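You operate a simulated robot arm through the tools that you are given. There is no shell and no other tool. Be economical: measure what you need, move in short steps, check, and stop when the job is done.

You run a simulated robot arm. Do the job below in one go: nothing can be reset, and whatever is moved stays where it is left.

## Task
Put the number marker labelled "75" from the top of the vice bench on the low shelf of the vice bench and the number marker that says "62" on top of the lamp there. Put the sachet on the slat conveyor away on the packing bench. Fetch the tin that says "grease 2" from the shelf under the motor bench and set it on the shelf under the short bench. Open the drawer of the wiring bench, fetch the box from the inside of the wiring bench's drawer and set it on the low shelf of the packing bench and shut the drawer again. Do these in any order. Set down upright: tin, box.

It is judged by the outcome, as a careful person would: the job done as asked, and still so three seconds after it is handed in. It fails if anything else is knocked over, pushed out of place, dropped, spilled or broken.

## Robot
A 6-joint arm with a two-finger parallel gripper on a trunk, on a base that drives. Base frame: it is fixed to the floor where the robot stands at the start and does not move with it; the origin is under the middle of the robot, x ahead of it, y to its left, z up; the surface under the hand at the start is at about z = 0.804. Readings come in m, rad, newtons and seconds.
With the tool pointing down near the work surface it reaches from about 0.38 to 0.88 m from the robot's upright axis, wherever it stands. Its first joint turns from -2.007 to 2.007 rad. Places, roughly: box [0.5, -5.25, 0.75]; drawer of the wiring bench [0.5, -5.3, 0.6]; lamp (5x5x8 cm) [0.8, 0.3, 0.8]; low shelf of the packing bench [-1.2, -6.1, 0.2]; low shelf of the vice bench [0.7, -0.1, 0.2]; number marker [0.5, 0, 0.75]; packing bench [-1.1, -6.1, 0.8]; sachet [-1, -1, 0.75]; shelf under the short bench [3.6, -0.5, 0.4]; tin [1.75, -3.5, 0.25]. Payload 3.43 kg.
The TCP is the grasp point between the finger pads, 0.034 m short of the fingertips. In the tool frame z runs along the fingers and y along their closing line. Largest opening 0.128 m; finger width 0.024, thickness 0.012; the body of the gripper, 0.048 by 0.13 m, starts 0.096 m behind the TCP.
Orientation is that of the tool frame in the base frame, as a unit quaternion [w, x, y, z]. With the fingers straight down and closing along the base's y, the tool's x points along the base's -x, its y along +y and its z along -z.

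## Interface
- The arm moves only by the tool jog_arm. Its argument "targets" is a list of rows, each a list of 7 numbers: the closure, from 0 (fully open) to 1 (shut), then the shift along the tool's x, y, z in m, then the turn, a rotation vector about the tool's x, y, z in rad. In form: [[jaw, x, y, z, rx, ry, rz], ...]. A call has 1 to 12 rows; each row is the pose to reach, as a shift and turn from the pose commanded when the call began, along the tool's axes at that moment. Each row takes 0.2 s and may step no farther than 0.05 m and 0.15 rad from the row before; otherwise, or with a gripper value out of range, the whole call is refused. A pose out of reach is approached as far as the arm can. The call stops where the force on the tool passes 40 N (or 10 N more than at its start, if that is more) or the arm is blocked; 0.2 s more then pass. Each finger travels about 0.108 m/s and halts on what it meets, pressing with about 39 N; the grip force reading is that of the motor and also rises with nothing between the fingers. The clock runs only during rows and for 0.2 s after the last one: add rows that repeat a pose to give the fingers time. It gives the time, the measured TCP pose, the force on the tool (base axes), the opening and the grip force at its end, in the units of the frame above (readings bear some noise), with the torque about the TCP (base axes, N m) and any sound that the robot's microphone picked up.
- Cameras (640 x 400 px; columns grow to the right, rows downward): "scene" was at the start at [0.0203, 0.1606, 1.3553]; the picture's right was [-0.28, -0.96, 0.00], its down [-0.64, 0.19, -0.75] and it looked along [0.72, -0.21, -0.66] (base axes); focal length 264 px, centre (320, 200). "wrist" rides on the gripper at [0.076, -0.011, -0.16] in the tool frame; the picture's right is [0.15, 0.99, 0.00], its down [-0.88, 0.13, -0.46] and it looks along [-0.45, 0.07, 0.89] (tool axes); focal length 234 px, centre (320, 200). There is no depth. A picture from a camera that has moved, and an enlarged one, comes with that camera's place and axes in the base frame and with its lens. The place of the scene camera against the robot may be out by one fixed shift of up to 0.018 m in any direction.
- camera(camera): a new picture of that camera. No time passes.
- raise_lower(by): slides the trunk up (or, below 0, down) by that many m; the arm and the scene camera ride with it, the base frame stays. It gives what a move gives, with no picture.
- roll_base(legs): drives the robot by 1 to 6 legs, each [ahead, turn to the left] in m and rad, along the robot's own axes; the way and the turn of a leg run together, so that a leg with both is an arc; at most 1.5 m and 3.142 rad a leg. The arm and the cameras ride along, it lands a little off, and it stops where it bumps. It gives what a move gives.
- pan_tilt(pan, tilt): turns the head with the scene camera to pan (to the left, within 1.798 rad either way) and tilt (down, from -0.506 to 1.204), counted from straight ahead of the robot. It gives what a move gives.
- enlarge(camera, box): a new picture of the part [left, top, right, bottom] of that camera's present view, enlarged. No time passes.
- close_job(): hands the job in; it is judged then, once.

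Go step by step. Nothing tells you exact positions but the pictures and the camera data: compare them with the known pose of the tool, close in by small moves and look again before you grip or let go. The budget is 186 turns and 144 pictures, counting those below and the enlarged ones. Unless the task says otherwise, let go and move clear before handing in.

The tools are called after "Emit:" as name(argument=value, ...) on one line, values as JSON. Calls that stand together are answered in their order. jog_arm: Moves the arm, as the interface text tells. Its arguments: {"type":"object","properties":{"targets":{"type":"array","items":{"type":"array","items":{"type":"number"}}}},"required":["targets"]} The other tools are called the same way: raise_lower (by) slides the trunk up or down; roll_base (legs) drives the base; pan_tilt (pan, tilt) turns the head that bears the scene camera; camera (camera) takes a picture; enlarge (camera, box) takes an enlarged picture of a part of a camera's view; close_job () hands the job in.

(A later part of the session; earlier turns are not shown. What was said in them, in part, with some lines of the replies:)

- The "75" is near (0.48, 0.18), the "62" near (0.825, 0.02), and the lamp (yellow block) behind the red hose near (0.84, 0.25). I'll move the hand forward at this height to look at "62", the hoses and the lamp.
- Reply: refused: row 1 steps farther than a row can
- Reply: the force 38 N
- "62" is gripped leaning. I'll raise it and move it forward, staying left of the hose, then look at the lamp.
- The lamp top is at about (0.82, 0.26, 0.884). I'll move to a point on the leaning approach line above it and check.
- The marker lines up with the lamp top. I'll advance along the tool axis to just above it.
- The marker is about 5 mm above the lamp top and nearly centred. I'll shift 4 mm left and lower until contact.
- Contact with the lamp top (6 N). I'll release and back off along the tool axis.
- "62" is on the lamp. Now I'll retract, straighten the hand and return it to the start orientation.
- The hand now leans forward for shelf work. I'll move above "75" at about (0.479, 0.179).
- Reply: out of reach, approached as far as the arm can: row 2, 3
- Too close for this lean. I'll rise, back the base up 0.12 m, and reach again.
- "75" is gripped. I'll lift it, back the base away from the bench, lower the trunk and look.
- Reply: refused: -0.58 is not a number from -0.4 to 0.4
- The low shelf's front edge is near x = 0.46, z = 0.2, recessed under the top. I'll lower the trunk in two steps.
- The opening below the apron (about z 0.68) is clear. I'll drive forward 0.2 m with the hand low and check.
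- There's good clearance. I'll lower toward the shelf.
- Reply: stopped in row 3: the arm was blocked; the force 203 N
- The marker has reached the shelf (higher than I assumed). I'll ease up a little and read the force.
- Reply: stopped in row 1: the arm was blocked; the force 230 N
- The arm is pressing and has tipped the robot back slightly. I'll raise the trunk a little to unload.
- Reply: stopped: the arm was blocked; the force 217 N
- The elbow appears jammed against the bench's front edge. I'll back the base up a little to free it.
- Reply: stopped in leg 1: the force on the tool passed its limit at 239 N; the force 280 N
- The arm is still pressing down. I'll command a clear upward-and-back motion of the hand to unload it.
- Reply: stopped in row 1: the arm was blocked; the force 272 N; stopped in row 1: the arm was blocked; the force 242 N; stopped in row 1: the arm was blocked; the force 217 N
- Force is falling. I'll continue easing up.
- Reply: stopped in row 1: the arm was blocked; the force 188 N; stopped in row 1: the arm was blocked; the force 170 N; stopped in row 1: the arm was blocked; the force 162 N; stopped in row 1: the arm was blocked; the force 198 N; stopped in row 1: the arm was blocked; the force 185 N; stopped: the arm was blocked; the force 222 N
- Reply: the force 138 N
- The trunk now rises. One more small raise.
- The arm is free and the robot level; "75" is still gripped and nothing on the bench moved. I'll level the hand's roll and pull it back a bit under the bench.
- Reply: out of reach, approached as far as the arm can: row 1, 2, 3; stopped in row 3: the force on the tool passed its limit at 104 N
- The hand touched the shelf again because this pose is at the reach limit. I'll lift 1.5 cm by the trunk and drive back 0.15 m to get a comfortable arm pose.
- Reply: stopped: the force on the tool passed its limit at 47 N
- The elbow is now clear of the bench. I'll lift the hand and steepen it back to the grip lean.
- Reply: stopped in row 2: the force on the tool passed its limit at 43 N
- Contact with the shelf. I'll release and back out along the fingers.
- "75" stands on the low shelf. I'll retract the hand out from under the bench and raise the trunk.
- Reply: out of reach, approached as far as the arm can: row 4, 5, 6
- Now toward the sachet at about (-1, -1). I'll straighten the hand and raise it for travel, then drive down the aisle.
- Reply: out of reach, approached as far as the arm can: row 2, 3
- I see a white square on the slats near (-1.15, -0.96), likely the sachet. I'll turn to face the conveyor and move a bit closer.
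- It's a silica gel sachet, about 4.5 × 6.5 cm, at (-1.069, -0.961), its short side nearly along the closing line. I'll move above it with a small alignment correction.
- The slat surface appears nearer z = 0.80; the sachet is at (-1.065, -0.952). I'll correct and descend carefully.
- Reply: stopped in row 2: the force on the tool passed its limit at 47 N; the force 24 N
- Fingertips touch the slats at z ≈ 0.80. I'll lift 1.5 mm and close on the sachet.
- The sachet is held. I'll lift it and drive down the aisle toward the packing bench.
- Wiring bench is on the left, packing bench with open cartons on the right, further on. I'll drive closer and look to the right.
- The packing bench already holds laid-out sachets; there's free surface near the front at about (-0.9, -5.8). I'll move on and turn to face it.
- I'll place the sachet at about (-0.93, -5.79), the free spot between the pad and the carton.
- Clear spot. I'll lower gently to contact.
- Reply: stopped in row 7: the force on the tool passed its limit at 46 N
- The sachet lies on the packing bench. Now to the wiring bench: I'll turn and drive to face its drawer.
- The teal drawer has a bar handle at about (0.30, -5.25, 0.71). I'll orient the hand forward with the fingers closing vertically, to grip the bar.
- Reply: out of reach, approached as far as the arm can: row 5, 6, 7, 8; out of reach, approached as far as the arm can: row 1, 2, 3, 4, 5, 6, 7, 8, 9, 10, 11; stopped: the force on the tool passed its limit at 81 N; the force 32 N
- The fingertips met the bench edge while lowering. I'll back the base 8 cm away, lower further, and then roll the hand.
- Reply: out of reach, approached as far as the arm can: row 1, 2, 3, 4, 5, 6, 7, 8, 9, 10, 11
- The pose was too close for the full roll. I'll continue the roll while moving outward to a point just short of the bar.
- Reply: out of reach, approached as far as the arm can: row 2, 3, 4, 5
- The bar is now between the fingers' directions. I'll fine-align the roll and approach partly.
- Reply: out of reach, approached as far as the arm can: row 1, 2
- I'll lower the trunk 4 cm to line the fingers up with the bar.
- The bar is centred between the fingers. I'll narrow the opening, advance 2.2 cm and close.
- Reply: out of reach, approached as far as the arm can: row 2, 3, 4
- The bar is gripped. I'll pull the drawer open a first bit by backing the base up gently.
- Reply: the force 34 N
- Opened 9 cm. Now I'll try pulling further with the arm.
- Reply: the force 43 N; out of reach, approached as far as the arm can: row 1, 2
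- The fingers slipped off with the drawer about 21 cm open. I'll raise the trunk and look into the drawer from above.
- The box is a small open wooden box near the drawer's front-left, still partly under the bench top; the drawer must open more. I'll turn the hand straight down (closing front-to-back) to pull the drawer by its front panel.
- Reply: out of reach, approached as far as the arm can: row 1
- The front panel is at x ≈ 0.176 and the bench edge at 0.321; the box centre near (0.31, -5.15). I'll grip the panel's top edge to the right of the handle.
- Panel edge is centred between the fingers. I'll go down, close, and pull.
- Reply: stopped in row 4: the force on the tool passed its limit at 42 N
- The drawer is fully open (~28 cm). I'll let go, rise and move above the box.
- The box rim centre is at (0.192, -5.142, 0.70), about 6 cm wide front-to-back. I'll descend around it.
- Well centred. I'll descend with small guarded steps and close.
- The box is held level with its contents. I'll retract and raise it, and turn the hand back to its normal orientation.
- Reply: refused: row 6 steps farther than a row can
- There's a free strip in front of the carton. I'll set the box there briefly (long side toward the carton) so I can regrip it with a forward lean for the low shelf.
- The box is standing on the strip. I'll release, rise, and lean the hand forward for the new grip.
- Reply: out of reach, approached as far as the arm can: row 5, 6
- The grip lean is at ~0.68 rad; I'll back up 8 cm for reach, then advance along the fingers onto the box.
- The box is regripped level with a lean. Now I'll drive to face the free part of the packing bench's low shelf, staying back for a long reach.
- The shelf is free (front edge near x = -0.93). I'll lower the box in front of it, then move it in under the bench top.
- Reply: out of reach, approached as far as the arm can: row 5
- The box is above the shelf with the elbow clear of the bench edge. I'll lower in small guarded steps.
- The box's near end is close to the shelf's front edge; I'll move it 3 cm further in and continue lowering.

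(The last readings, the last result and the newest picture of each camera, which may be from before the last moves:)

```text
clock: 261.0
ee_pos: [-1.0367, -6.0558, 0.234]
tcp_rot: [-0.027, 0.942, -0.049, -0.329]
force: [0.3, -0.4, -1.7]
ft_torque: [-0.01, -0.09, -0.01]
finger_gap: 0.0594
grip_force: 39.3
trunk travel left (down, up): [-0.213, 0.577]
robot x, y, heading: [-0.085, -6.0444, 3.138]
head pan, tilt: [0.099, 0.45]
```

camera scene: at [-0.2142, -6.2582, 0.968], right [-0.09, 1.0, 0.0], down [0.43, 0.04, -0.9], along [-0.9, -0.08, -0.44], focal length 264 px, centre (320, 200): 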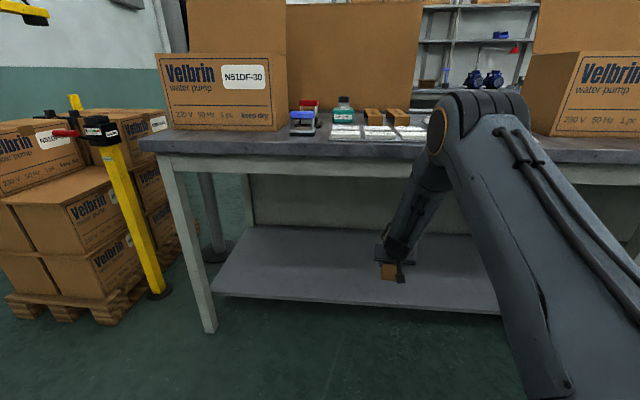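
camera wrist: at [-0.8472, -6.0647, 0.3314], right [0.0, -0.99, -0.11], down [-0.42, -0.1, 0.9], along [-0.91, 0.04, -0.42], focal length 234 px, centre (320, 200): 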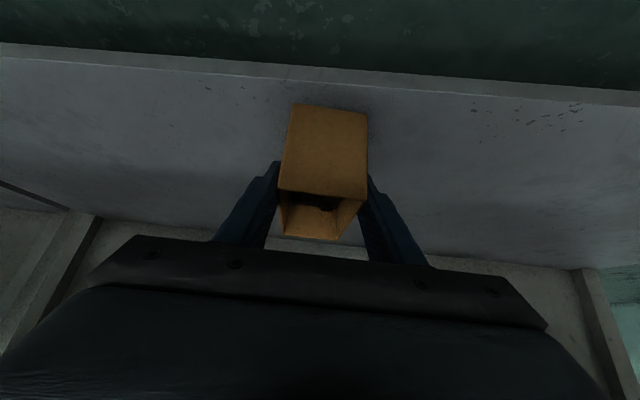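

Emit:
jog_arm(targets=[[0.85, 0.0016, 0, 0.002, 0, 0, 0], [0.85, 0.0031, 0, 0.0039, 0, 0, 0], [0.85, 0.0047, 0, 0.0059, 0, 0, 0], [0.85, 0.0062, 0, 0.0078, 0, 0, 0], [0.85, 0.0078, 0, 0.0098, 0, 0, 0], [0.85, 0.0094, 0, 0.0117, 0, 0, 0], [0.85, 0.0109, 0, 0.0137, 0, 0, 0], [0.85, 0.0125, 0, 0.0157, 0, 0, 0]])

Emit:
enlarge(camera="scene", box=[350, 220, 450, 320])

```text
clock: 262.8
ee_pos: [-1.039, -6.0559, 0.2189]
tcp_rot: [-0.028, 0.941, -0.05, -0.334]
force: [0.3, -0.1, 36.9]
ft_torque: [-1.09, 0.49, 0.14]
finger_gap: 0.0593
grip_force: 39.0
trunk travel left (down, up): [-0.213, 0.577]
robot x, y, heading: [-0.0812, -6.0419, 3.13]
head pan, tilt: [0.099, 0.45]
```

```text
4.00 times, centred on (400, 270) of scene
camera zoom: at [-0.213, -6.2582, 0.9683], right [-0.09, 1.0, 0.0], down [0.43, 0.04, -0.9], along [-0.9, -0.08, -0.43], focal length 1056 px, centre (0, -80)
```

zoom: 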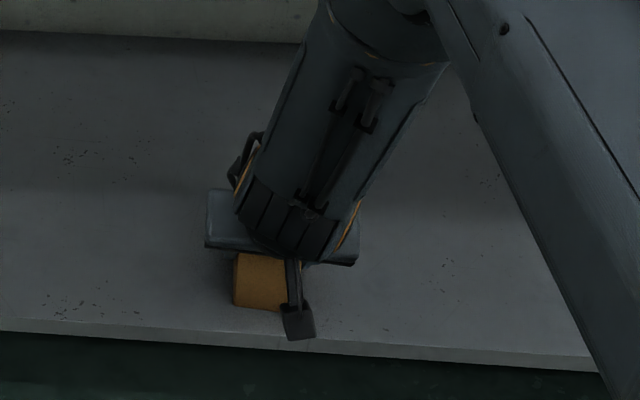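

The box rests on the shelf (37 N contact). I'll ease off, release and back out along the fingers.

Emit:
jog_arm(targets=[[0.85, -0.0006, 0, -0.0008, 0, 0, 0], [0.65, -0.0006, 0, -0.0008, 0, 0, 0], [0.45, -0.0006, 0, -0.0008, 0, 0, 0], [0.3, -0.0006, 0, -0.0008, 0, 0, 0], [0.3, -0.0006, 0, -0.04, 0, 0, 0], [0.3, -0.0006, 0, -0.08, 0, 0, 0], [0.3, 0.02, 0, -0.12, 0, 0, 0], [0.3, 0.055, 0, -0.15, 0, 0, 0]])

Emit:
camera(camera="wrist")

```text
clock: 264.6
ee_pos: [-0.9013, -6.0734, 0.2958]
tcp_rot: [-0.028, 0.943, -0.049, -0.329]
force: [0.4, -0.1, 0.1]
ft_torque: [-0.03, -0.01, 0.03]
finger_gap: 0.0898
grip_force: 0.0
trunk travel left (down, up): [-0.213, 0.577]
robot x, y, heading: [-0.08, -6.0421, 3.132]
head pan, tilt: [0.099, 0.45]
```

```text
20 pictures are left
camera wrist: at [-0.7417, -6.081, 0.374], right [0.0, -0.99, -0.11], down [-0.42, -0.1, 0.9], along [-0.91, 0.04, -0.41], focal length 234 px, centre (320, 200)
```

wrist: 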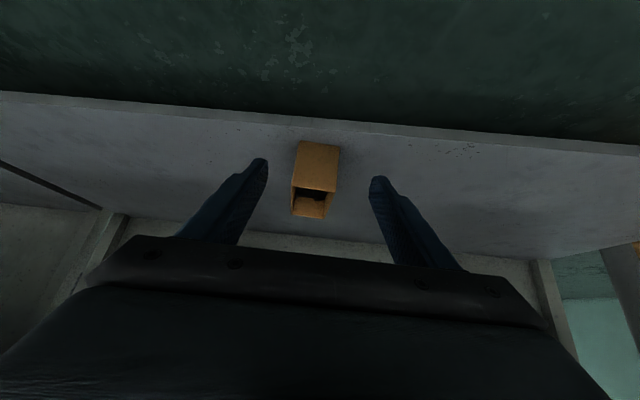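

The box stands on the packing bench's low shelf. I'll retract, raise the trunk, straighten the hand and return to the drawer to close it.

Emit:
jog_arm(targets=[[0.5, 0.031, -0.004, -0.025, 0, 0, 0], [0.7, 0.062, -0.009, -0.05, 0, 0, 0], [0.9, 0.093, -0.013, -0.074, 0, 0, 0], [1.0, 0.124, -0.017, -0.099, 0, 0, 0]])

Emit:
raise_lower(by=0.39)

Emit:
jog_arm(targets=[[1.0, -0.028, 0, -0.035, 0, 0.1, 0], [1.0, -0.056, 0, -0.07, 0, 0.22, 0], [1.0, -0.084, 0, -0.105, 0, 0.34, 0], [1.0, -0.112, 0, -0.14, 0, 0.46, 0], [1.0, -0.14, 0, -0.175, 0, 0.58, 0], [1.0, -0.168, 0, -0.21, 0, 0.67, 0], [1.0, -0.196, 0, -0.245, 0, 0.67, 0], [1.0, -0.212, 0, -0.265, 0, 0.67, 0]])

Emit:
roll_base(legs=[[0.3, 0], [0, -1.571], [0.74, 0], [0, -1.571]])

```text
clock: 265.6
ee_pos: [-0.7695, -6.0425, 0.3146]
tcp_rot: [-0.056, 0.946, -0.031, -0.318]
force: [-0.1, 0.0, 0.3]
ft_torque: [0.0, -0.01, 0.01]
finger_gap: 0.0001
grip_force: 32.7
out of reach, approached as far as the arm can: row 1, 2, 3, 4
trunk travel left (down, up): [-0.213, 0.577]
robot x, y, heading: [-0.0833, -6.0468, 3.137]
head pan, tilt: [0.099, 0.45]
```

```text
clock: 269.4
ee_pos: [-0.7716, -6.0417, 0.7037]
tcp_rot: [-0.056, 0.946, -0.03, -0.318]
force: [-0.7, -1.2, -0.8]
ft_torque: [0.01, -0.02, 0.02]
finger_gap: 0.0
grip_force: 33.1
trunk travel left (down, up): [-0.603, 0.187]
robot x, y, heading: [-0.0818, -6.0433, 3.134]
head pan, tilt: [0.099, 0.45]
```

```text
clock: 271.2
ee_pos: [-0.7822, -6.0708, 1.044]
tcp_rot: [-0.044, 0.998, -0.048, 0.012]
force: [0.1, -1.0, 0.3]
ft_torque: [0.01, -0.04, -0.01]
finger_gap: 0.0
grip_force: 32.6
out of reach, approached as far as the arm can: row 2
trunk travel left (down, up): [-0.603, 0.187]
robot x, y, heading: [-0.0835, -6.0411, 3.131]
head pan, tilt: [0.099, 0.45]
```

```text
clock: 284.5
ee_pos: [0.326, -5.2782, 1.0426]
tcp_rot: [-0.011, 0.049, 0.998, -0.043]
force: [0.2, 0.2, -0.4]
ft_torque: [0.01, -0.01, -0.01]
finger_gap: 0.0001
grip_force: 32.8
trunk travel left (down, up): [-0.603, 0.187]
robot x, y, heading: [-0.374, -5.3001, -0.012]
head pan, tilt: [0.099, 0.45]
```

Emit:
roll_base(legs=[[-0.1, 0]])

Emit:
jog_arm(targets=[[1.0, 0.041, 0.023, 0.005, 0, 0, 0], [1.0, 0.082, 0.046, 0.011, 0, 0, 0], [1.0, 0.122, 0.069, 0.016, 0, 0, 0], [1.0, 0.163, 0.092, 0.022, 0, 0, 0], [1.0, 0.204, 0.115, 0.027, 0, 0, 0], [1.0, 0.2446, 0.138, 0.0326, 0, 0, 0], [1.0, 0.244, 0.142, 0.077, 0, 0, 0], [1.0, 0.243, 0.146, 0.121, 0, 0, 0], [1.0, 0.242, 0.15, 0.165, 0, 0, 0]])

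Emit:
camera(camera="wrist")

```text
clock: 285.6
ee_pos: [0.226, -5.2767, 1.0427]
tcp_rot: [-0.011, 0.049, 0.998, -0.043]
force: [0.0, -0.9, 0.9]
ft_torque: [0.0, 0.01, -0.01]
finger_gap: 0.0
grip_force: 33.0
trunk travel left (down, up): [-0.603, 0.187]
robot x, y, heading: [-0.472, -5.3012, -0.01]
head pan, tilt: [0.099, 0.45]
```

```text
clock: 287.6
ee_pos: [-0.0052, -5.1174, 0.8696]
tcp_rot: [-0.011, 0.049, 0.998, -0.044]
force: [-0.4, 0.7, 0.4]
ft_torque: [0.03, -0.06, -0.01]
finger_gap: 0.0
grip_force: 32.9
trunk travel left (down, up): [-0.603, 0.187]
robot x, y, heading: [-0.4748, -5.3003, -0.013]
head pan, tilt: [0.099, 0.45]
```

```text
19 pictures are left
camera wrist: at [-0.0773, -5.1074, 1.031], right [-0.05, 1.0, -0.08], down [0.9, 0.08, 0.43], along [0.43, -0.05, -0.9], focal length 234 px, centre (320, 200)
```

wrist: 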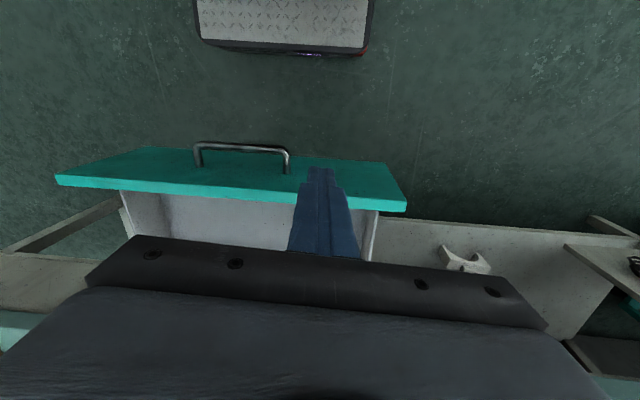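

The closed fingers are in front of the panel, left of the handle. I'll go down and push the drawer shut.

Emit:
jog_arm(targets=[[1.0, 0, 0.004, 0.045, 0, 0, 0], [1.0, 0, 0.008, 0.09, 0, 0, 0], [1.0, 0, 0.011, 0.135, 0, 0, 0], [1.0, -0.03, 0.012, 0.135, 0, 0, 0], [1.0, -0.06, 0.012, 0.135, 0, 0, 0], [1.0, -0.09, 0.012, 0.135, 0, 0, 0], [1.0, -0.12, 0.012, 0.135, 0, 0, 0], [1.0, -0.15, 0.012, 0.135, 0, 0, 0], [1.0, -0.18, 0.012, 0.135, 0, 0, 0], [1.0, -0.21, 0.012, 0.135, 0, 0, 0], [1.0, -0.24, 0.012, 0.135, 0, 0, 0], [1.0, -0.27, 0.012, 0.135, 0, 0, 0]])

Emit:
jog_arm(targets=[[1.0, -0.015, 0, 0, 0, 0, 0], [1.0, -0.03, 0, 0, 0, 0, 0], [1.0, -0.045, 0, 0, 0, 0, 0], [1.0, -0.06, 0, 0, 0, 0, 0], [1.0, -0.075, 0, 0, 0, 0, 0]])

Emit:
pan_tilt(pan=-0.1, tilt=0.8)

Emit:
camera(camera="scene")

```text
clock: 290.2
ee_pos: [0.2625, -5.1443, 0.731]
tcp_rot: [-0.011, 0.05, 0.998, -0.043]
force: [0.5, -0.3, 0.2]
ft_torque: [-0.03, -0.01, -0.01]
finger_gap: 0.0
grip_force: 33.2
trunk travel left (down, up): [-0.603, 0.187]
robot x, y, heading: [-0.4748, -5.2984, -0.013]
head pan, tilt: [0.099, 0.45]
```

```text
clock: 291.3
ee_pos: [0.3171, -5.1482, 0.7284]
tcp_rot: [-0.017, 0.048, 0.998, -0.044]
force: [-19.5, -1.9, 9.7]
ft_torque: [0.42, -1.51, 0.34]
finger_gap: 0.0
grip_force: 33.2
trunk travel left (down, up): [-0.603, 0.187]
robot x, y, heading: [-0.4752, -5.304, -0.008]
head pan, tilt: [0.099, 0.45]
stopped in row 5: the force on the tool passed its limit at 56 N (the readings are from after the stop); the commanded pose is now the measured one
```

```text
clock: 292.2
ee_pos: [0.3174, -5.1488, 0.7264]
tcp_rot: [-0.018, 0.049, 0.998, -0.045]
force: [-29.8, -2.7, 9.2]
ft_torque: [0.33, -2.25, 0.57]
finger_gap: 0.0
grip_force: 33.1
trunk travel left (down, up): [-0.603, 0.187]
robot x, y, heading: [-0.4728, -5.3029, -0.014]
head pan, tilt: [-0.099, 0.799]
```

```text
18 pictures are left
camera scene: at [-0.4474, -5.1246, 1.3277], right [-0.11, -0.99, 0.0], down [-0.71, 0.08, -0.7], along [0.69, -0.08, -0.72], focal length 264 px, centre (320, 200)
```

scene: 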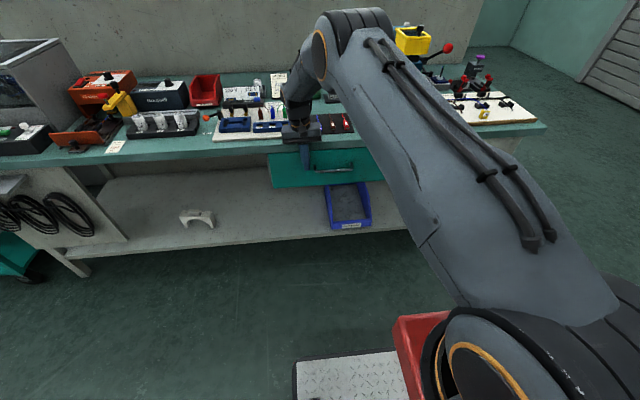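

The fingers reached the bench edge, so the drawer may be a few mm from shut. I'll back off, lean the fingertips forward and push the panel home.

Emit:
jog_arm(targets=[[1.0, 0.03, 0, 0, 0, 0, 0], [1.0, 0.06, 0, 0, 0, 0, 0], [1.0, 0.06, 0, 0.005, 0, -0.14, 0], [1.0, 0.06, 0, 0.01, 0, -0.28, 0], [1.0, 0.06, 0, 0.012, 0, -0.4, 0]])

Emit:
jog_arm(targets=[[1.0, -0.014, 0, 0.006, 0, 0, 0], [1.0, -0.028, 0, 0.012, 0, 0, 0], [1.0, -0.037, 0, 0.0155, 0, 0, 0], [1.0, -0.046, 0, 0.019, 0, 0, 0], [1.0, -0.055, 0, 0.023, 0, 0, 0], [1.0, -0.064, 0, 0.027, 0, 0, 0], [1.0, -0.073, 0, 0.031, 0, 0, 0]])

```text
clock: 293.4
ee_pos: [0.259, -5.1454, 0.7161]
tcp_rot: [0.182, 0.038, 0.981, -0.052]
force: [0.2, -0.8, -0.6]
ft_torque: [0.0, 0.0, 0.0]
finger_gap: 0.0
grip_force: 33.7
trunk travel left (down, up): [-0.603, 0.187]
robot x, y, heading: [-0.4733, -5.3006, -0.008]
head pan, tilt: [-0.099, 0.799]
```

```text
clock: 294.8
ee_pos: [0.3215, -5.1507, 0.7137]
tcp_rot: [0.176, 0.039, 0.982, -0.056]
force: [-10.8, 1.2, 4.3]
ft_torque: [0.0, 0.18, 0.01]
finger_gap: 0.0001
grip_force: 32.8
trunk travel left (down, up): [-0.603, 0.187]
robot x, y, heading: [-0.4735, -5.296, -0.008]
head pan, tilt: [-0.099, 0.799]
stopped in row 7: the force on the tool passed its limit at 52 N (the readings are from after the stop); the commanded pose is now the measured one
```

Emit:
jog_arm(targets=[[1.0, 0.04, 0, -0.018, 0, 0, 0], [1.0, 0.08, 0, -0.036, 0, 0, 0], [1.0, 0.11, 0, -0.07, 0, 0.13, 0], [1.0, 0.12, 0, -0.115, 0, 0.26, 0], [1.0, 0.12, 0, -0.16, 0, 0.37, 0], [1.0, 0.12, 0, -0.205, 0, 0.37, 0], [1.0, 0.12, 0, -0.25, 0, 0.37, 0], [1.0, 0.12, 0, -0.29, 0, 0.37, 0], [1.0, 0.12, 0, -0.33, 0, 0.37, 0]])

Emit:
enlarge(camera="scene", box=[240, 120, 440, 220])

```text
clock: 296.8
ee_pos: [0.0985, -5.1041, 0.9753]
tcp_rot: [-0.007, 0.048, 0.998, -0.048]
force: [1.2, 0.1, -0.5]
ft_torque: [-0.03, 0.07, 0.04]
finger_gap: 0.0
grip_force: 33.2
trunk travel left (down, up): [-0.603, 0.187]
robot x, y, heading: [-0.4741, -5.2999, -0.003]
head pan, tilt: [-0.099, 0.799]
```

```text
3.20 times, centred on (340, 170) of scene
camera zoom: at [-0.4459, -5.1243, 1.3275], right [-0.11, -0.99, 0.0], down [-0.71, 0.08, -0.7], along [0.69, -0.08, -0.72], focal length 845 px, centre (256, 296)
```

zoom: 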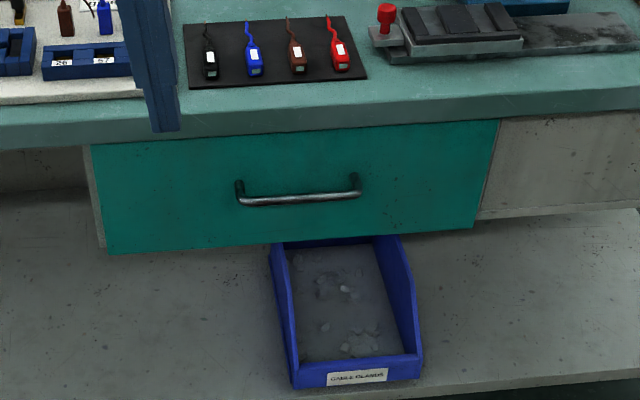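

The drawer is shut. Next the tin: I'll go round the end of the wiring bench into the next aisle.

Emit:
roll_base(legs=[[0.1, 0], [0, -1.571], [1.5, 0], [0.15, 0], [0, 1.571], [0.6, 0]])

Emit:
pan_tilt(pan=0.6, tilt=0.3)

Emit:
camera(camera="scene")

```text
clock: 316.5
ee_pos: [0.7942, -6.7346, 0.9772]
tcp_rot: [-0.006, 0.039, 0.998, -0.047]
force: [-0.1, 0.6, -0.4]
ft_torque: [-0.02, 0.01, -0.04]
finger_gap: 0.0
grip_force: 33.2
trunk travel left (down, up): [-0.603, 0.187]
robot x, y, heading: [0.2244, -6.9421, 0.008]
head pan, tilt: [-0.099, 0.799]
```

```text
clock: 317.6
ee_pos: [0.7949, -6.7354, 0.9777]
tcp_rot: [-0.006, 0.039, 0.998, -0.047]
force: [-0.4, 0.3, 0.8]
ft_torque: [0.02, -0.02, -0.03]
finger_gap: 0.0
grip_force: 33.1
trunk travel left (down, up): [-0.603, 0.187]
robot x, y, heading: [0.2216, -6.9418, 0.004]
head pan, tilt: [0.6, 0.3]
```

```text
16 pictures are left
camera scene: at [0.246, -6.7048, 1.3719], right [0.57, -0.82, 0.0], down [-0.24, -0.17, -0.96], along [0.79, 0.54, -0.3], focal length 264 px, centre (320, 200)
```

scene: 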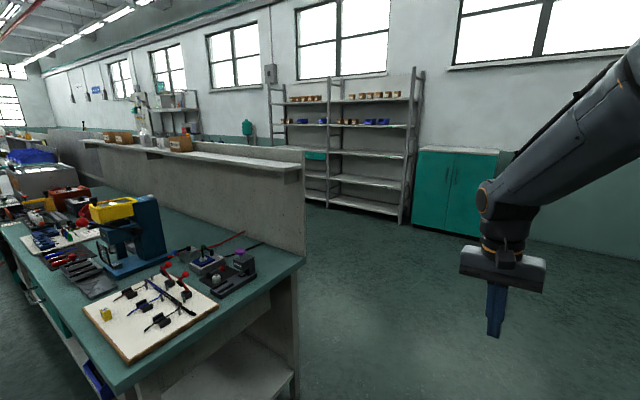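

Emit:
roll_base(legs=[[1.5, 0], [0.75, 0], [0, 1.571], [1.2, 0]])

Emit:
pan_tilt(pan=0.25, tilt=0.35)

Emit:
camera(camera="scene")

```text
clock: 338.1
ee_pos: [2.2626, -5.1635, 0.977]
tcp_rot: [0.029, -0.675, 0.736, -0.039]
force: [0.0, 0.0, -0.4]
ft_torque: [0.01, 0.01, -0.04]
finger_gap: 0.0001
grip_force: 33.0
trunk travel left (down, up): [-0.603, 0.187]
robot x, y, heading: [2.4656, -5.7375, 1.571]
head pan, tilt: [0.6, 0.3]
```

```text
clock: 339.0
ee_pos: [2.2612, -5.1646, 0.9767]
tcp_rot: [0.029, -0.675, 0.736, -0.039]
force: [-0.9, -0.1, 0.2]
ft_torque: [0.01, 0.0, -0.01]
finger_gap: 0.0
grip_force: 33.0
trunk travel left (down, up): [-0.603, 0.187]
robot x, y, heading: [2.4634, -5.7355, 1.57]
head pan, tilt: [0.25, 0.351]
```

```text
15 pictures are left
camera scene: at [2.2553, -5.7175, 1.3672], right [0.97, 0.25, 0.0], down [0.09, -0.33, -0.94], along [-0.23, 0.91, -0.34], focal length 264 px, centre (320, 200)
```

scene: 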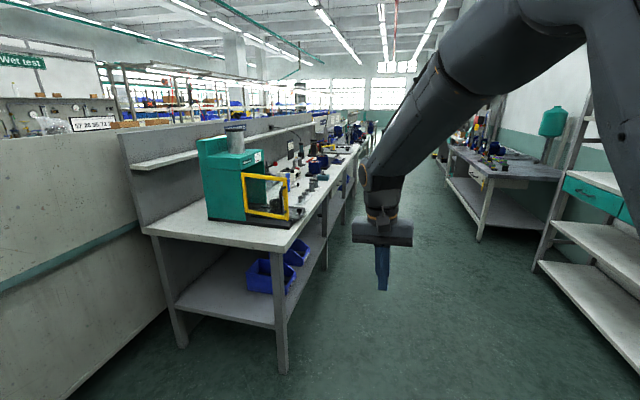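

The motor bench should be further along on the left (front edge x ≈ 1.87). I'll drive up beside it and face it.

Emit:
roll_base(legs=[[0, -0.105], [1.5, 0], [0.75, 0], [0, 1.676]])

Emit:
pan_tilt(pan=0.0, tilt=0.7)

Emit:
camera(camera="scene")

```text
clock: 354.7
ee_pos: [2.1227, -3.6829, 0.978]
tcp_rot: [-0.048, 0.998, -0.046, 0.006]
force: [0.0, 0.8, -0.1]
ft_torque: [0.02, 0.0, 0.02]
finger_gap: 0.0001
grip_force: 33.4
trunk travel left (down, up): [-0.603, 0.187]
robot x, y, heading: [2.6922, -3.4827, 3.133]
head pan, tilt: [0.25, 0.351]
```

```text
clock: 355.5
ee_pos: [2.1229, -3.684, 0.9764]
tcp_rot: [-0.048, 0.998, -0.047, 0.007]
force: [0.2, 0.1, 0.0]
ft_torque: [0.0, -0.04, -0.01]
finger_gap: 0.0
grip_force: 33.2
trunk travel left (down, up): [-0.603, 0.187]
robot x, y, heading: [2.6953, -3.4848, 3.134]
head pan, tilt: [0.0, 0.7]
```

```text
14 pictures are left
camera scene: at [2.6782, -3.6891, 1.3359], right [0.01, 1.0, 0.0], down [0.64, 0.0, -0.77], along [-0.77, 0.0, -0.64], focal length 264 px, centre (320, 200)
```

scene: 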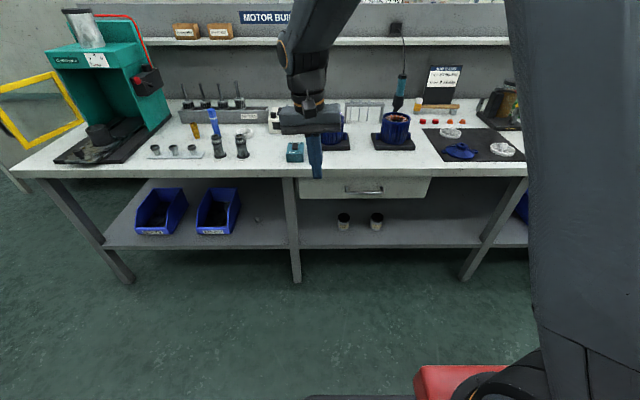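

Two tins stand on the shelf near the front. I'll zoom in to read them.

Emit:
enlarge(camera="scene", box=[300, 180, 420, 260])

```text
5.00 times, centred on (360, 220) of scene
camera zoom: at [2.6782, -3.6891, 1.3359], right [0.01, 1.0, 0.0], down [0.64, 0.0, -0.77], along [-0.77, 0.0, -0.64], focal length 1320 px, centre (120, 100)
```

zoom: 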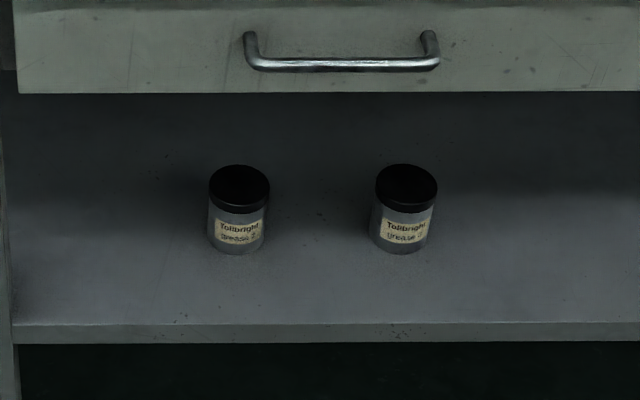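

Emit:
enlarge(camera="scene", box=[336, 208, 392, 236])

```text
11.43 times, centred on (364, 222) of scene
camera zoom: at [2.6782, -3.6891, 1.3359], right [0.01, 1.0, 0.0], down [0.64, 0.0, -0.77], along [-0.77, 0.0, -0.64], focal length 3017 px, centre (-183, -51)
```

zoom: 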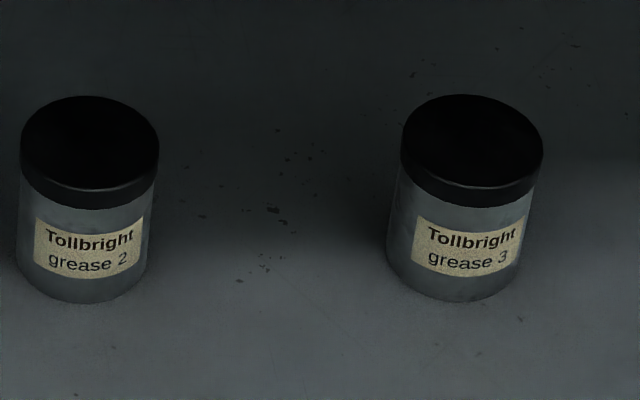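

The left tin is "grease 2", at about (1.575, -3.56) on the shelf. I'll lower the trunk, open the hand and lean it forward in front of the shelf.

Emit:
raise_lower(by=-0.39)

Emit:
jog_arm(targets=[[0.6, 0, -0.04, 0.01, -0.05, 0, 0], [0.3, -0.02, -0.08, 0.02, -0.095, 0, 0], [0.1, -0.04, -0.11, 0.03, -0.095, 0, 0]])

Emit:
jog_arm(targets=[[0.1, -0.01, 0, 0.015, 0, -0.13, 0], [0.1, -0.02, 0, 0.03, 0, -0.27, 0], [0.1, -0.035, 0, 0.045, 0, -0.4, 0], [0.1, -0.05, 0, 0.06, 0, -0.53, 0], [0.1, -0.065, 0, 0.08, 0, -0.67, 0], [0.1, -0.08, 0, 0.1, 0, -0.8, 0]])

Emit:
camera(camera="wrist")

```text
clock: 359.3
ee_pos: [2.1225, -3.6833, 0.587]
tcp_rot: [-0.048, 0.998, -0.046, 0.006]
force: [0.5, -0.2, -0.6]
ft_torque: [0.01, -0.01, 0.0]
finger_gap: 0.0
grip_force: 32.8
trunk travel left (down, up): [-0.213, 0.577]
robot x, y, heading: [2.6926, -3.4824, 3.135]
head pan, tilt: [0.0, 0.7]
```

```text
clock: 360.1
ee_pos: [2.0935, -3.568, 0.568]
tcp_rot: [0.001, 0.999, -0.045, 0.005]
force: [-0.3, 0.0, -0.4]
ft_torque: [0.03, -0.03, -0.01]
finger_gap: 0.1152
grip_force: 0.1
trunk travel left (down, up): [-0.213, 0.577]
robot x, y, heading: [2.6977, -3.4868, 3.137]
head pan, tilt: [0.0, 0.7]
```

```text
clock: 361.5
ee_pos: [2.0188, -3.54, 0.4645]
tcp_rot: [-0.042, 0.92, -0.094, -0.377]
force: [-2.4, -7.7, 1.0]
ft_torque: [0.45, -0.12, -0.39]
finger_gap: 0.1151
grip_force: 0.1
out of reach, approached as far as the arm can: row 4, 5
trunk travel left (down, up): [-0.213, 0.577]
robot x, y, heading: [2.6942, -3.4808, 3.137]
head pan, tilt: [0.0, 0.7]
```

```text
11 pictures are left
camera wrist: at [2.1838, -3.5636, 0.5246], right [-0.1, -0.99, -0.11], down [-0.33, -0.07, 0.94], along [-0.94, 0.13, -0.32], focal length 234 px, centre (320, 200)
```

wrist: 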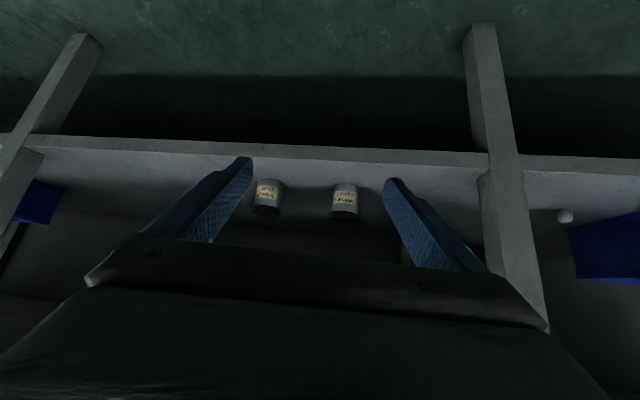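

Combining both views, the shelf is at z ≈ 0.285 and "grease 2" (the right one here) near (1.67, -3.555). I'll advance to a point about 10 cm short of it.

Emit:
jog_arm(targets=[[0.1, -0.024, 0.0145, 0.037, 0, 0, 0], [0.1, -0.048, 0.029, 0.074, 0, 0, 0], [0.1, -0.073, 0.0435, 0.111, 0, 0, 0], [0.1, -0.097, 0.058, 0.148, 0, 0, 0], [0.1, -0.121, 0.0725, 0.186, 0, 0, 0], [0.1, -0.1453, 0.087, 0.2227, 0, 0, 0]])

Emit:
camera(camera="wrist")

```text
clock: 362.9
ee_pos: [1.7469, -3.6223, 0.413]
tcp_rot: [-0.017, 0.922, -0.042, -0.385]
force: [1.1, -0.7, 0.7]
ft_torque: [-0.02, -0.04, -0.03]
finger_gap: 0.115
grip_force: 0.1
trunk travel left (down, up): [-0.213, 0.577]
robot x, y, heading: [2.6905, -3.4872, 3.14]
head pan, tilt: [0.0, 0.7]
```

```text
10 pictures are left
camera wrist: at [1.9135, -3.6255, 0.4711], right [0.01, -0.99, -0.1], down [-0.31, -0.1, 0.95], along [-0.95, 0.02, -0.3], focal length 234 px, centre (320, 200)
```

wrist: 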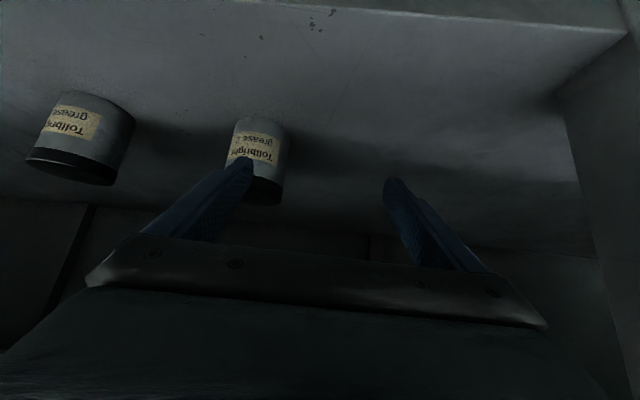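

The tin is to the left (+y) of the hand's centre line. I'll shift 8 cm sideways, slightly back and lower, then look again.

Emit:
jog_arm(targets=[[0.1, 0.012, -0.028, 0.0, 0, 0, 0], [0.1, 0.025, -0.056, 0.002, 0, 0, 0], [0.1, 0.037, -0.0844, 0.005, 0, 0, 0]])

Emit:
camera(camera="wrist")

```text
clock: 363.7
ee_pos: [1.7793, -3.5414, 0.3829]
tcp_rot: [-0.017, 0.922, -0.042, -0.385]
force: [-0.4, 0.2, 0.0]
ft_torque: [0.01, 0.02, 0.02]
finger_gap: 0.1154
grip_force: 0.1
trunk travel left (down, up): [-0.213, 0.577]
robot x, y, heading: [2.6964, -3.4839, 3.138]
head pan, tilt: [0.0, 0.7]
```

```text
9 pictures are left
camera wrist: at [1.9454, -3.5449, 0.4418], right [0.01, -0.99, -0.1], down [-0.31, -0.1, 0.95], along [-0.95, 0.02, -0.3], focal length 234 px, centre (320, 200)
```

wrist: 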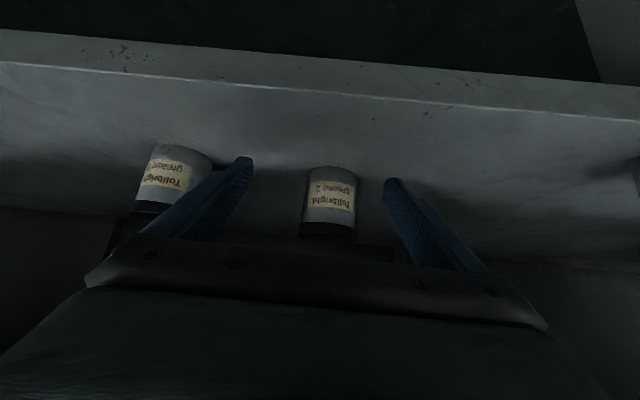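

"grease 2" is confirmed and nearly centred. I'll advance around it and close.

Emit:
jog_arm(targets=[[0.1, -0.01, 0.014, 0.015, 0, 0, 0], [0.1, -0.02, 0.019, 0.03, 0, 0, 0], [0.1, -0.031, 0.019, 0.047, 0, 0, 0], [0.1, -0.042, 0.019, 0.063, 0, 0, 0], [0.1, -0.0523, 0.019, 0.0786, 0, 0, 0]])

Emit:
camera(camera="wrist")

```text
clock: 364.9
ee_pos: [1.683, -3.55, 0.3637]
tcp_rot: [-0.017, 0.922, -0.042, -0.385]
force: [0.4, -0.2, -0.8]
ft_torque: [0.0, 0.01, 0.0]
finger_gap: 0.1152
grip_force: 0.1
trunk travel left (down, up): [-0.213, 0.577]
robot x, y, heading: [2.6977, -3.4854, 3.133]
head pan, tilt: [0.0, 0.7]
```

```text
8 pictures are left
camera wrist: at [1.8505, -3.5547, 0.4234], right [0.01, -0.99, -0.1], down [-0.3, -0.1, 0.95], along [-0.95, 0.02, -0.3], focal length 234 px, centre (320, 200)
```

wrist: 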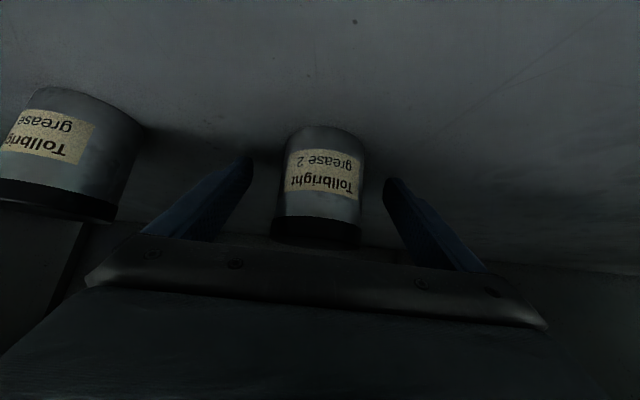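

The tin is centred at the grasp point. Closing.

Emit:
jog_arm(targets=[[0.3, 0, 0, 0, 0, 0, 0], [0.5, 0, 0, 0, 0, 0, 0], [0.7, 0, 0, 0, 0, 0, 0], [0.8, 0, 0, 0, 0, 0, 0], [0.8, 0, 0, 0, 0, 0, 0]])

Emit:
jog_arm(targets=[[0.8, -0.0142, 0, -0.0141, 0, 0, 0], [0.8, -0.0284, 0, -0.0282, 0, 0, 0], [0.8, -0.035, 0, -0.035, 0, 0, 0]])

Emit:
camera(camera="wrist")

```text
clock: 366.1
ee_pos: [1.6816, -3.5515, 0.3653]
tcp_rot: [-0.018, 0.922, -0.042, -0.385]
force: [-0.1, 0.4, 0.5]
ft_torque: [-0.04, 0.02, -0.02]
finger_gap: 0.0609
grip_force: 38.7
trunk travel left (down, up): [-0.213, 0.577]
robot x, y, heading: [2.6943, -3.4851, 3.138]
head pan, tilt: [0.0, 0.7]
```

```text
clock: 366.9
ee_pos: [1.6836, -3.5504, 0.4142]
tcp_rot: [-0.019, 0.922, -0.042, -0.384]
force: [0.2, 0.3, -3.0]
ft_torque: [-0.01, 0.02, -0.03]
finger_gap: 0.0611
grip_force: 38.9
trunk travel left (down, up): [-0.213, 0.577]
robot x, y, heading: [2.6907, -3.4819, 3.13]
head pan, tilt: [0.0, 0.7]
```

```text
7 pictures are left
camera wrist: at [1.8509, -3.5545, 0.4729], right [0.01, -0.99, -0.1], down [-0.31, -0.1, 0.95], along [-0.95, 0.02, -0.31], focal length 234 px, centre (320, 200)
```

wrist: 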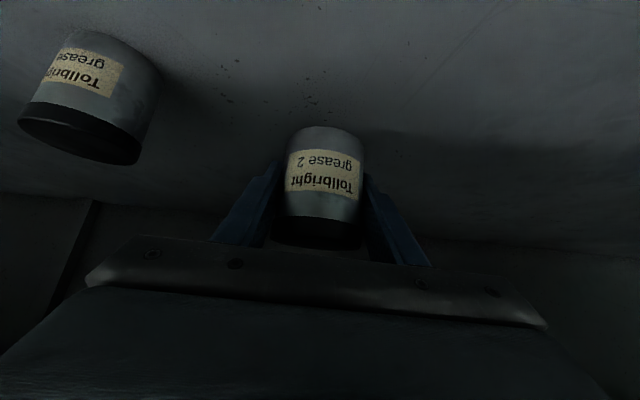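

"grease 2" is held upright. I'll withdraw it from under the bench, raise the trunk, and drive up the aisle toward the short bench.

Emit:
jog_arm(targets=[[0.8, 0.03, -0.004, -0.031, 0, 0, 0], [0.8, 0.06, -0.008, -0.062, 0, 0, 0], [0.8, 0.09, -0.012, -0.093, 0, 0, 0], [0.8, 0.12, -0.016, -0.124, 0, 0, 0], [0.8, 0.15, -0.019, -0.155, 0, 0, 0], [0.8, 0.18, -0.023, -0.186, 0, 0, 0], [0.8, 0.21, -0.027, -0.217, 0, 0, 0], [0.8, 0.22, -0.028, -0.228, 0, 0, 0]])

Emit:
raise_lower(by=0.39)

Emit:
roll_base(legs=[[0, -1.571], [1.5, 0], [0.9, 0]])

Emit:
pan_tilt(pan=-0.75, tilt=0.45)

Emit:
camera(camera="scene")

```text
clock: 368.7
ee_pos: [1.9909, -3.5599, 0.4295]
tcp_rot: [-0.03, 0.923, -0.04, -0.38]
force: [0.4, 0.2, -2.5]
ft_torque: [-0.01, 0.04, 0.0]
finger_gap: 0.0611
grip_force: 39.0
out of reach, approached as far as the arm can: row 7, 8
trunk travel left (down, up): [-0.213, 0.577]
robot x, y, heading: [2.6937, -3.4831, 3.139]
head pan, tilt: [0.0, 0.7]
```

```text
clock: 372.4
ee_pos: [1.9927, -3.5581, 0.8206]
tcp_rot: [-0.018, 0.922, -0.042, -0.384]
force: [0.0, -0.4, -1.6]
ft_torque: [-0.01, 0.01, -0.01]
finger_gap: 0.061
grip_force: 38.8
trunk travel left (down, up): [-0.603, 0.187]
robot x, y, heading: [2.6947, -3.4847, 3.13]
head pan, tilt: [0.0, 0.7]
```

```text
clock: 387.9
ee_pos: [2.6127, -0.4045, 0.8198]
tcp_rot: [0.283, -0.627, 0.677, 0.261]
force: [-0.4, 0.4, -1.1]
ft_torque: [0.0, 0.02, 0.0]
finger_gap: 0.0611
grip_force: 38.8
trunk travel left (down, up): [-0.603, 0.187]
robot x, y, heading: [2.6971, -1.1069, 1.577]
head pan, tilt: [0.0, 0.7]
```

```text
clock: 389.0
ee_pos: [2.6131, -0.4056, 0.82]
tcp_rot: [0.282, -0.627, 0.677, 0.262]
force: [0.4, 0.6, -2.2]
ft_torque: [0.01, 0.01, 0.04]
finger_gap: 0.0613
grip_force: 38.6
trunk travel left (down, up): [-0.603, 0.187]
robot x, y, heading: [2.7026, -1.1075, 1.575]
head pan, tilt: [-0.75, 0.45]
```

```text
6 pictures are left
camera scene: at [2.5744, -1.1128, 1.358], right [0.74, -0.68, 0.0], down [-0.29, -0.32, -0.9], along [0.61, 0.66, -0.44], focal length 264 px, centre (320, 200)
```

scene: 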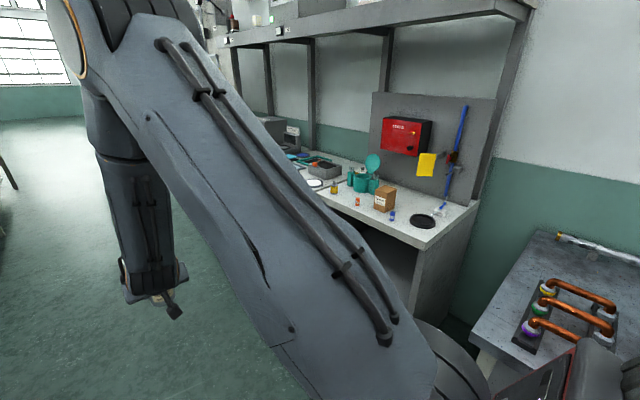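

The short bench is here on the right (front edge x ≈ 3.38, y from -0.8 upward). I'll swing out to the left a bit and then face it.

Emit:
roll_base(legs=[[0, 0.3], [0.67, 0], [0, -1.87]])

Emit:
raise_lower(by=-0.2)

Emit:
pan_tilt(pan=0.0, tilt=0.5)

Emit:
camera(camera="scene")

```text
clock: 398.2
ee_pos: [3.196, -0.3765, 0.8207]
tcp_rot: [0.385, 0.029, 0.923, -0.012]
force: [0.0, 0.3, -2.8]
ft_torque: [-0.03, 0.0, -0.03]
finger_gap: 0.0609
grip_force: 39.2
trunk travel left (down, up): [-0.603, 0.187]
robot x, y, heading: [2.4994, -0.4713, 0.019]
head pan, tilt: [-0.75, 0.45]
```

```text
clock: 400.3
ee_pos: [3.1952, -0.3765, 0.6207]
tcp_rot: [0.385, 0.03, 0.922, -0.012]
force: [-0.1, -1.1, -2.1]
ft_torque: [0.01, -0.02, 0.0]
finger_gap: 0.0613
grip_force: 38.9
trunk travel left (down, up): [-0.403, 0.387]
robot x, y, heading: [2.4959, -0.4734, 0.019]
head pan, tilt: [-0.75, 0.45]
```

```text
clock: 401.4
ee_pos: [3.194, -0.3772, 0.6206]
tcp_rot: [0.385, 0.03, 0.922, -0.013]
force: [0.2, 0.6, -2.4]
ft_torque: [0.02, -0.01, -0.03]
finger_gap: 0.0612
grip_force: 38.8
trunk travel left (down, up): [-0.403, 0.387]
robot x, y, heading: [2.4944, -0.4689, 0.025]
head pan, tilt: [0.0, 0.499]
```

```text
5 pictures are left
camera scene: at [2.5835, -0.2856, 1.1535], right [0.02, -1.0, 0.0], down [-0.48, -0.01, -0.88], along [0.88, 0.02, -0.48], focal length 264 px, centre (320, 200)
```

scene: 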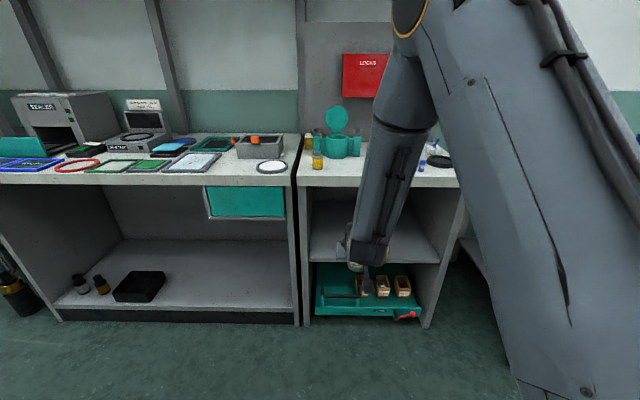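

The short bench is the cabinet with an inner shelf at z ≈ 0.41, between y ≈ -0.24 and -0.72. I'll drive 10 cm closer, lower the tin to entry height and move it in.

Emit:
roll_base(legs=[[0.1, 0]])

Emit:
raise_lower(by=-0.11)

Emit:
jog_arm(targets=[[0.8, -0.002, -0.047, 0.002, 0, 0, 0], [0.8, -0.0044, -0.094, 0.0043, 0, 0, 0], [0.8, -0.0324, -0.0914, 0.0327, 0, 0, 0], [0.8, -0.0604, -0.0888, 0.0611, 0, 0, 0], [0.8, -0.0884, -0.0862, 0.0895, 0, 0, 0]])

Emit:
camera(camera="wrist")

```text
clock: 402.6
ee_pos: [3.2963, -0.3753, 0.6206]
tcp_rot: [0.385, 0.029, 0.922, -0.012]
force: [0.0, 0.0, -2.1]
ft_torque: [0.04, 0.02, -0.03]
finger_gap: 0.0616
grip_force: 38.7
trunk travel left (down, up): [-0.403, 0.387]
robot x, y, heading: [2.596, -0.4695, 0.02]
head pan, tilt: [0.0, 0.499]
```

```text
clock: 404.0
ee_pos: [3.2976, -0.3744, 0.5124]
tcp_rot: [0.383, 0.03, 0.923, -0.018]
force: [-1.2, 0.4, -2.7]
ft_torque: [-0.01, 0.0, 0.02]
finger_gap: 0.0613
grip_force: 39.3
trunk travel left (down, up): [-0.293, 0.497]
robot x, y, heading: [2.5918, -0.4696, 0.023]
head pan, tilt: [0.0, 0.499]
```

```text
clock: 405.2
ee_pos: [3.4155, -0.4527, 0.5118]
tcp_rot: [0.382, 0.032, 0.923, -0.023]
force: [-0.5, 0.8, -2.3]
ft_torque: [-0.03, 0.02, -0.03]
finger_gap: 0.0613
grip_force: 39.1
out of reach, approached as far as the arm can: row 1, 2, 3, 4, 5
trunk travel left (down, up): [-0.293, 0.497]
robot x, y, heading: [2.595, -0.4728, 0.018]
head pan, tilt: [0.0, 0.499]
```

```text
4 pictures are left
camera wrist: at [3.2494, -0.4497, 0.571], right [-0.03, 0.99, -0.12], down [0.31, 0.12, 0.94], along [0.95, -0.01, -0.31], focal length 234 px, centre (320, 200)
```

wrist: 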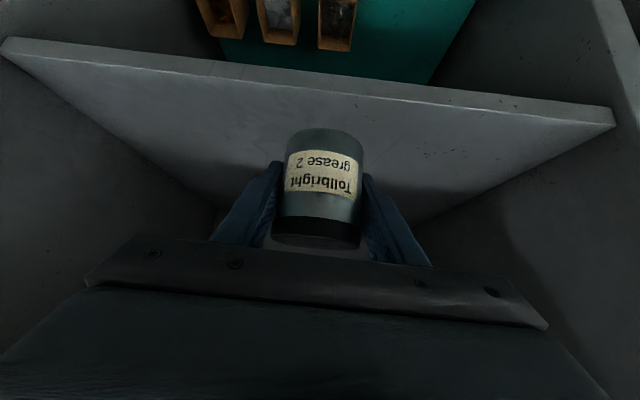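

The shelf is clear below. I'll move the tin 13 cm further in and lower part way.

Emit:
jog_arm(targets=[[0.8, -0.0305, -0.001, 0.031, 0, 0, 0], [0.8, -0.061, -0.001, 0.062, 0, 0, 0], [0.8, -0.0915, -0.0016, 0.0926, 0, 0, 0], [0.8, -0.083, -0.0016, 0.101, 0, 0, 0], [0.8, -0.0745, -0.0016, 0.1095, 0, 0, 0]])

Emit:
camera(camera="wrist")

```text
clock: 406.4
ee_pos: [3.5467, -0.4645, 0.4877]
tcp_rot: [0.383, 0.029, 0.923, -0.018]
force: [-0.4, 0.4, -2.8]
ft_torque: [-0.01, 0.03, 0.04]
finger_gap: 0.0612
grip_force: 38.9
trunk travel left (down, up): [-0.293, 0.497]
robot x, y, heading: [2.5951, -0.4658, 0.018]
head pan, tilt: [0.0, 0.499]
```

```text
3 pictures are left
camera wrist: at [3.3791, -0.4625, 0.5462], right [-0.04, 0.99, -0.11], down [0.31, 0.12, 0.94], along [0.95, 0.0, -0.31], focal length 234 px, centre (320, 200)
```

wrist: 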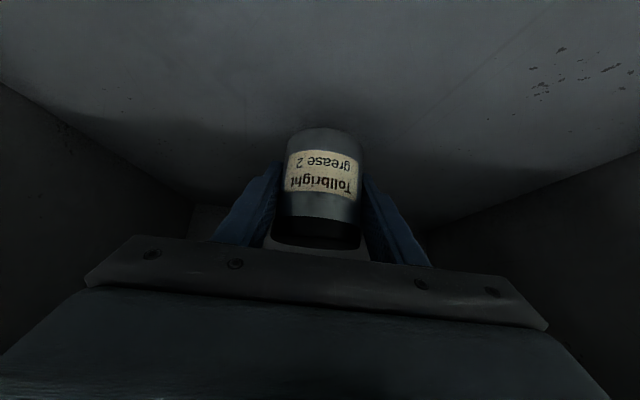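

The tin is well inside, above the shelf. I'll lower it in small guarded steps.

Emit:
jog_arm(targets=[[0.8, 0.0028, 0, 0.0028, 0, 0, 0], [0.8, 0.0057, 0, 0.0056, 0, 0, 0], [0.8, 0.0078, 0, 0.0077, 0, 0, 0], [0.8, 0.0099, 0, 0.0098, 0, 0, 0], [0.8, 0.0121, 0, 0.0119, 0, 0, 0], [0.8, 0.0142, 0, 0.014, 0, 0, 0], [0.8, 0.0163, 0, 0.0161, 0, 0, 0], [0.8, 0.0185, 0, 0.0182, 0, 0, 0], [0.8, 0.0206, 0, 0.0204, 0, 0, 0]])

```text
clock: 408.4
ee_pos: [3.5452, -0.4635, 0.4581]
tcp_rot: [0.384, 0.03, 0.923, -0.018]
force: [0.0, 0.3, -2.2]
ft_torque: [-0.02, -0.02, 0.01]
finger_gap: 0.061
grip_force: 38.7
trunk travel left (down, up): [-0.293, 0.497]
robot x, y, heading: [2.5956, -0.469, 0.015]
head pan, tilt: [0.0, 0.499]
```

Emit:
jog_arm(targets=[[0.8, 0.0014, 0, 0.0014, 0, 0, 0], [0.8, 0.0028, 0, 0.0028, 0, 0, 0], [0.8, 0.0043, 0, 0.0042, 0, 0, 0], [0.8, 0.0057, 0, 0.0056, 0, 0, 0], [0.8, 0.0071, 0, 0.007, 0, 0, 0], [0.8, 0.0085, 0, 0.0084, 0, 0, 0], [0.8, 0.0099, 0, 0.0098, 0, 0, 0], [0.8, 0.0114, 0, 0.0112, 0, 0, 0], [0.8, 0.0128, 0, 0.0126, 0, 0, 0]])

```text
clock: 409.8
ee_pos: [3.5507, -0.4638, 0.4533]
tcp_rot: [0.39, 0.029, 0.92, -0.018]
force: [1.8, -1.3, 9.2]
ft_torque: [0.21, 0.2, -0.03]
finger_gap: 0.061
grip_force: 39.2
trunk travel left (down, up): [-0.293, 0.497]
robot x, y, heading: [2.5927, -0.4712, 0.018]
head pan, tilt: [0.0, 0.499]
stopped in row 7: the force on the tool passed its limit at 43 N (the readings are from after the stop); the commanded pose is now the measured one
```

Contact. I'll release gently and back straight out along the fingers.

Emit:
jog_arm(targets=[[0.8, -0.0007, 0, -0.0007, 0, 0, 0], [0.6, -0.0007, 0, -0.0007, 0, 0, 0], [0.4, -0.0007, 0, -0.0007, 0, 0, 0], [0.2, -0.0007, 0, -0.0007, 0, 0, 0], [0.1, -0.0007, 0, -0.0007, 0, 0, 0], [0.1, 0.0, 0, -0.03, 0, 0, 0], [0.1, 0.02, 0, -0.065, 0, 0, 0], [0.1, 0.05, 0, -0.095, 0, 0, 0], [0.1, 0.08, 0, -0.125, 0, 0, 0]])

Emit:
camera(camera="wrist")

```text
clock: 411.8
ee_pos: [3.4019, -0.4369, 0.4811]
tcp_rot: [0.387, 0.036, 0.921, -0.02]
force: [-0.8, -0.7, -0.4]
ft_torque: [0.01, -0.03, 0.03]
finger_gap: 0.1153
grip_force: 0.1
out of reach, approached as far as the arm can: row 8, 9
trunk travel left (down, up): [-0.293, 0.497]
robot x, y, heading: [2.5968, -0.4691, 0.02]
head pan, tilt: [0.0, 0.499]
```

```text
2 pictures are left
camera wrist: at [3.2341, -0.4339, 0.5384], right [-0.02, 0.99, -0.11], down [0.3, 0.12, 0.95], along [0.95, -0.02, -0.3], focal length 234 px, centre (320, 200)
```

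wrist: 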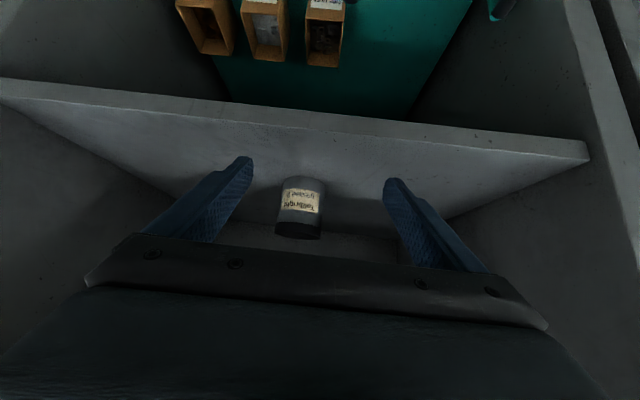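

The tin stands upright on the shelf. I'll back the base out so the hand is clear, then hand in.

Emit:
roll_base(legs=[[-0.25, 0]])

Emit:
camera(camera="scene")

```text
clock: 413.7
ee_pos: [3.1508, -0.4404, 0.4816]
tcp_rot: [0.388, 0.036, 0.921, -0.021]
force: [0.3, 0.4, 0.2]
ft_torque: [-0.02, 0.03, 0.0]
finger_gap: 0.1151
grip_force: 0.1
trunk travel left (down, up): [-0.293, 0.497]
robot x, y, heading: [2.3431, -0.4769, 0.021]
head pan, tilt: [0.0, 0.499]
```

```text
1 pictures are left
camera scene: at [2.4624, -0.2879, 1.0435], right [0.02, -1.0, 0.0], down [-0.48, -0.01, -0.88], along [0.88, 0.02, -0.48], focal length 264 px, centre (320, 200)
```

scene: 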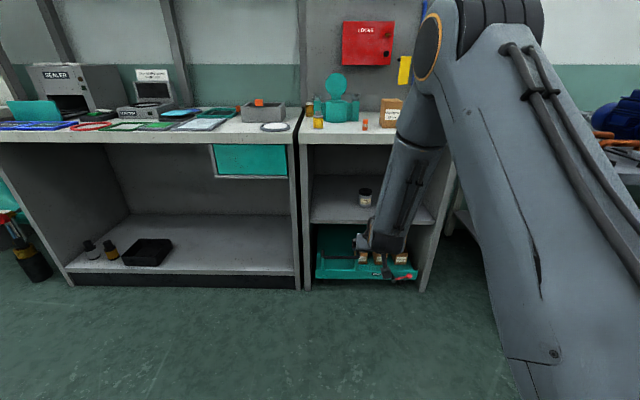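

The tin stands on the shelf under the short bench and the hand is clear. All parts of the job have been done, so I'm handing it in.

Emit:
close_job()

```text
The job is handed in.
```

I did all the parts of the job and handed it in, but "75" did not go onto the vice bench's low shelf cleanly.

- **"62":** it is on top of the lamp.
- **"75":** it is on the low shelf of the vice bench. While I was placing it, the arm jammed against the bench edge and pressed hard on the shelf, and the robot tipped back slightly. I freed it, and in the pictures nothing else on that bench had moved.
- **Sachet:** it lies on the packing bench, in a free spot beside the other sachets there.
- **Box:** it is upright on the low shelf of the packing bench, and the wiring bench drawer is shut again. I set the box down on the packing bench top for a moment to change grip.
- **Tin "grease 2":** it is upright on the shelf under the short bench.
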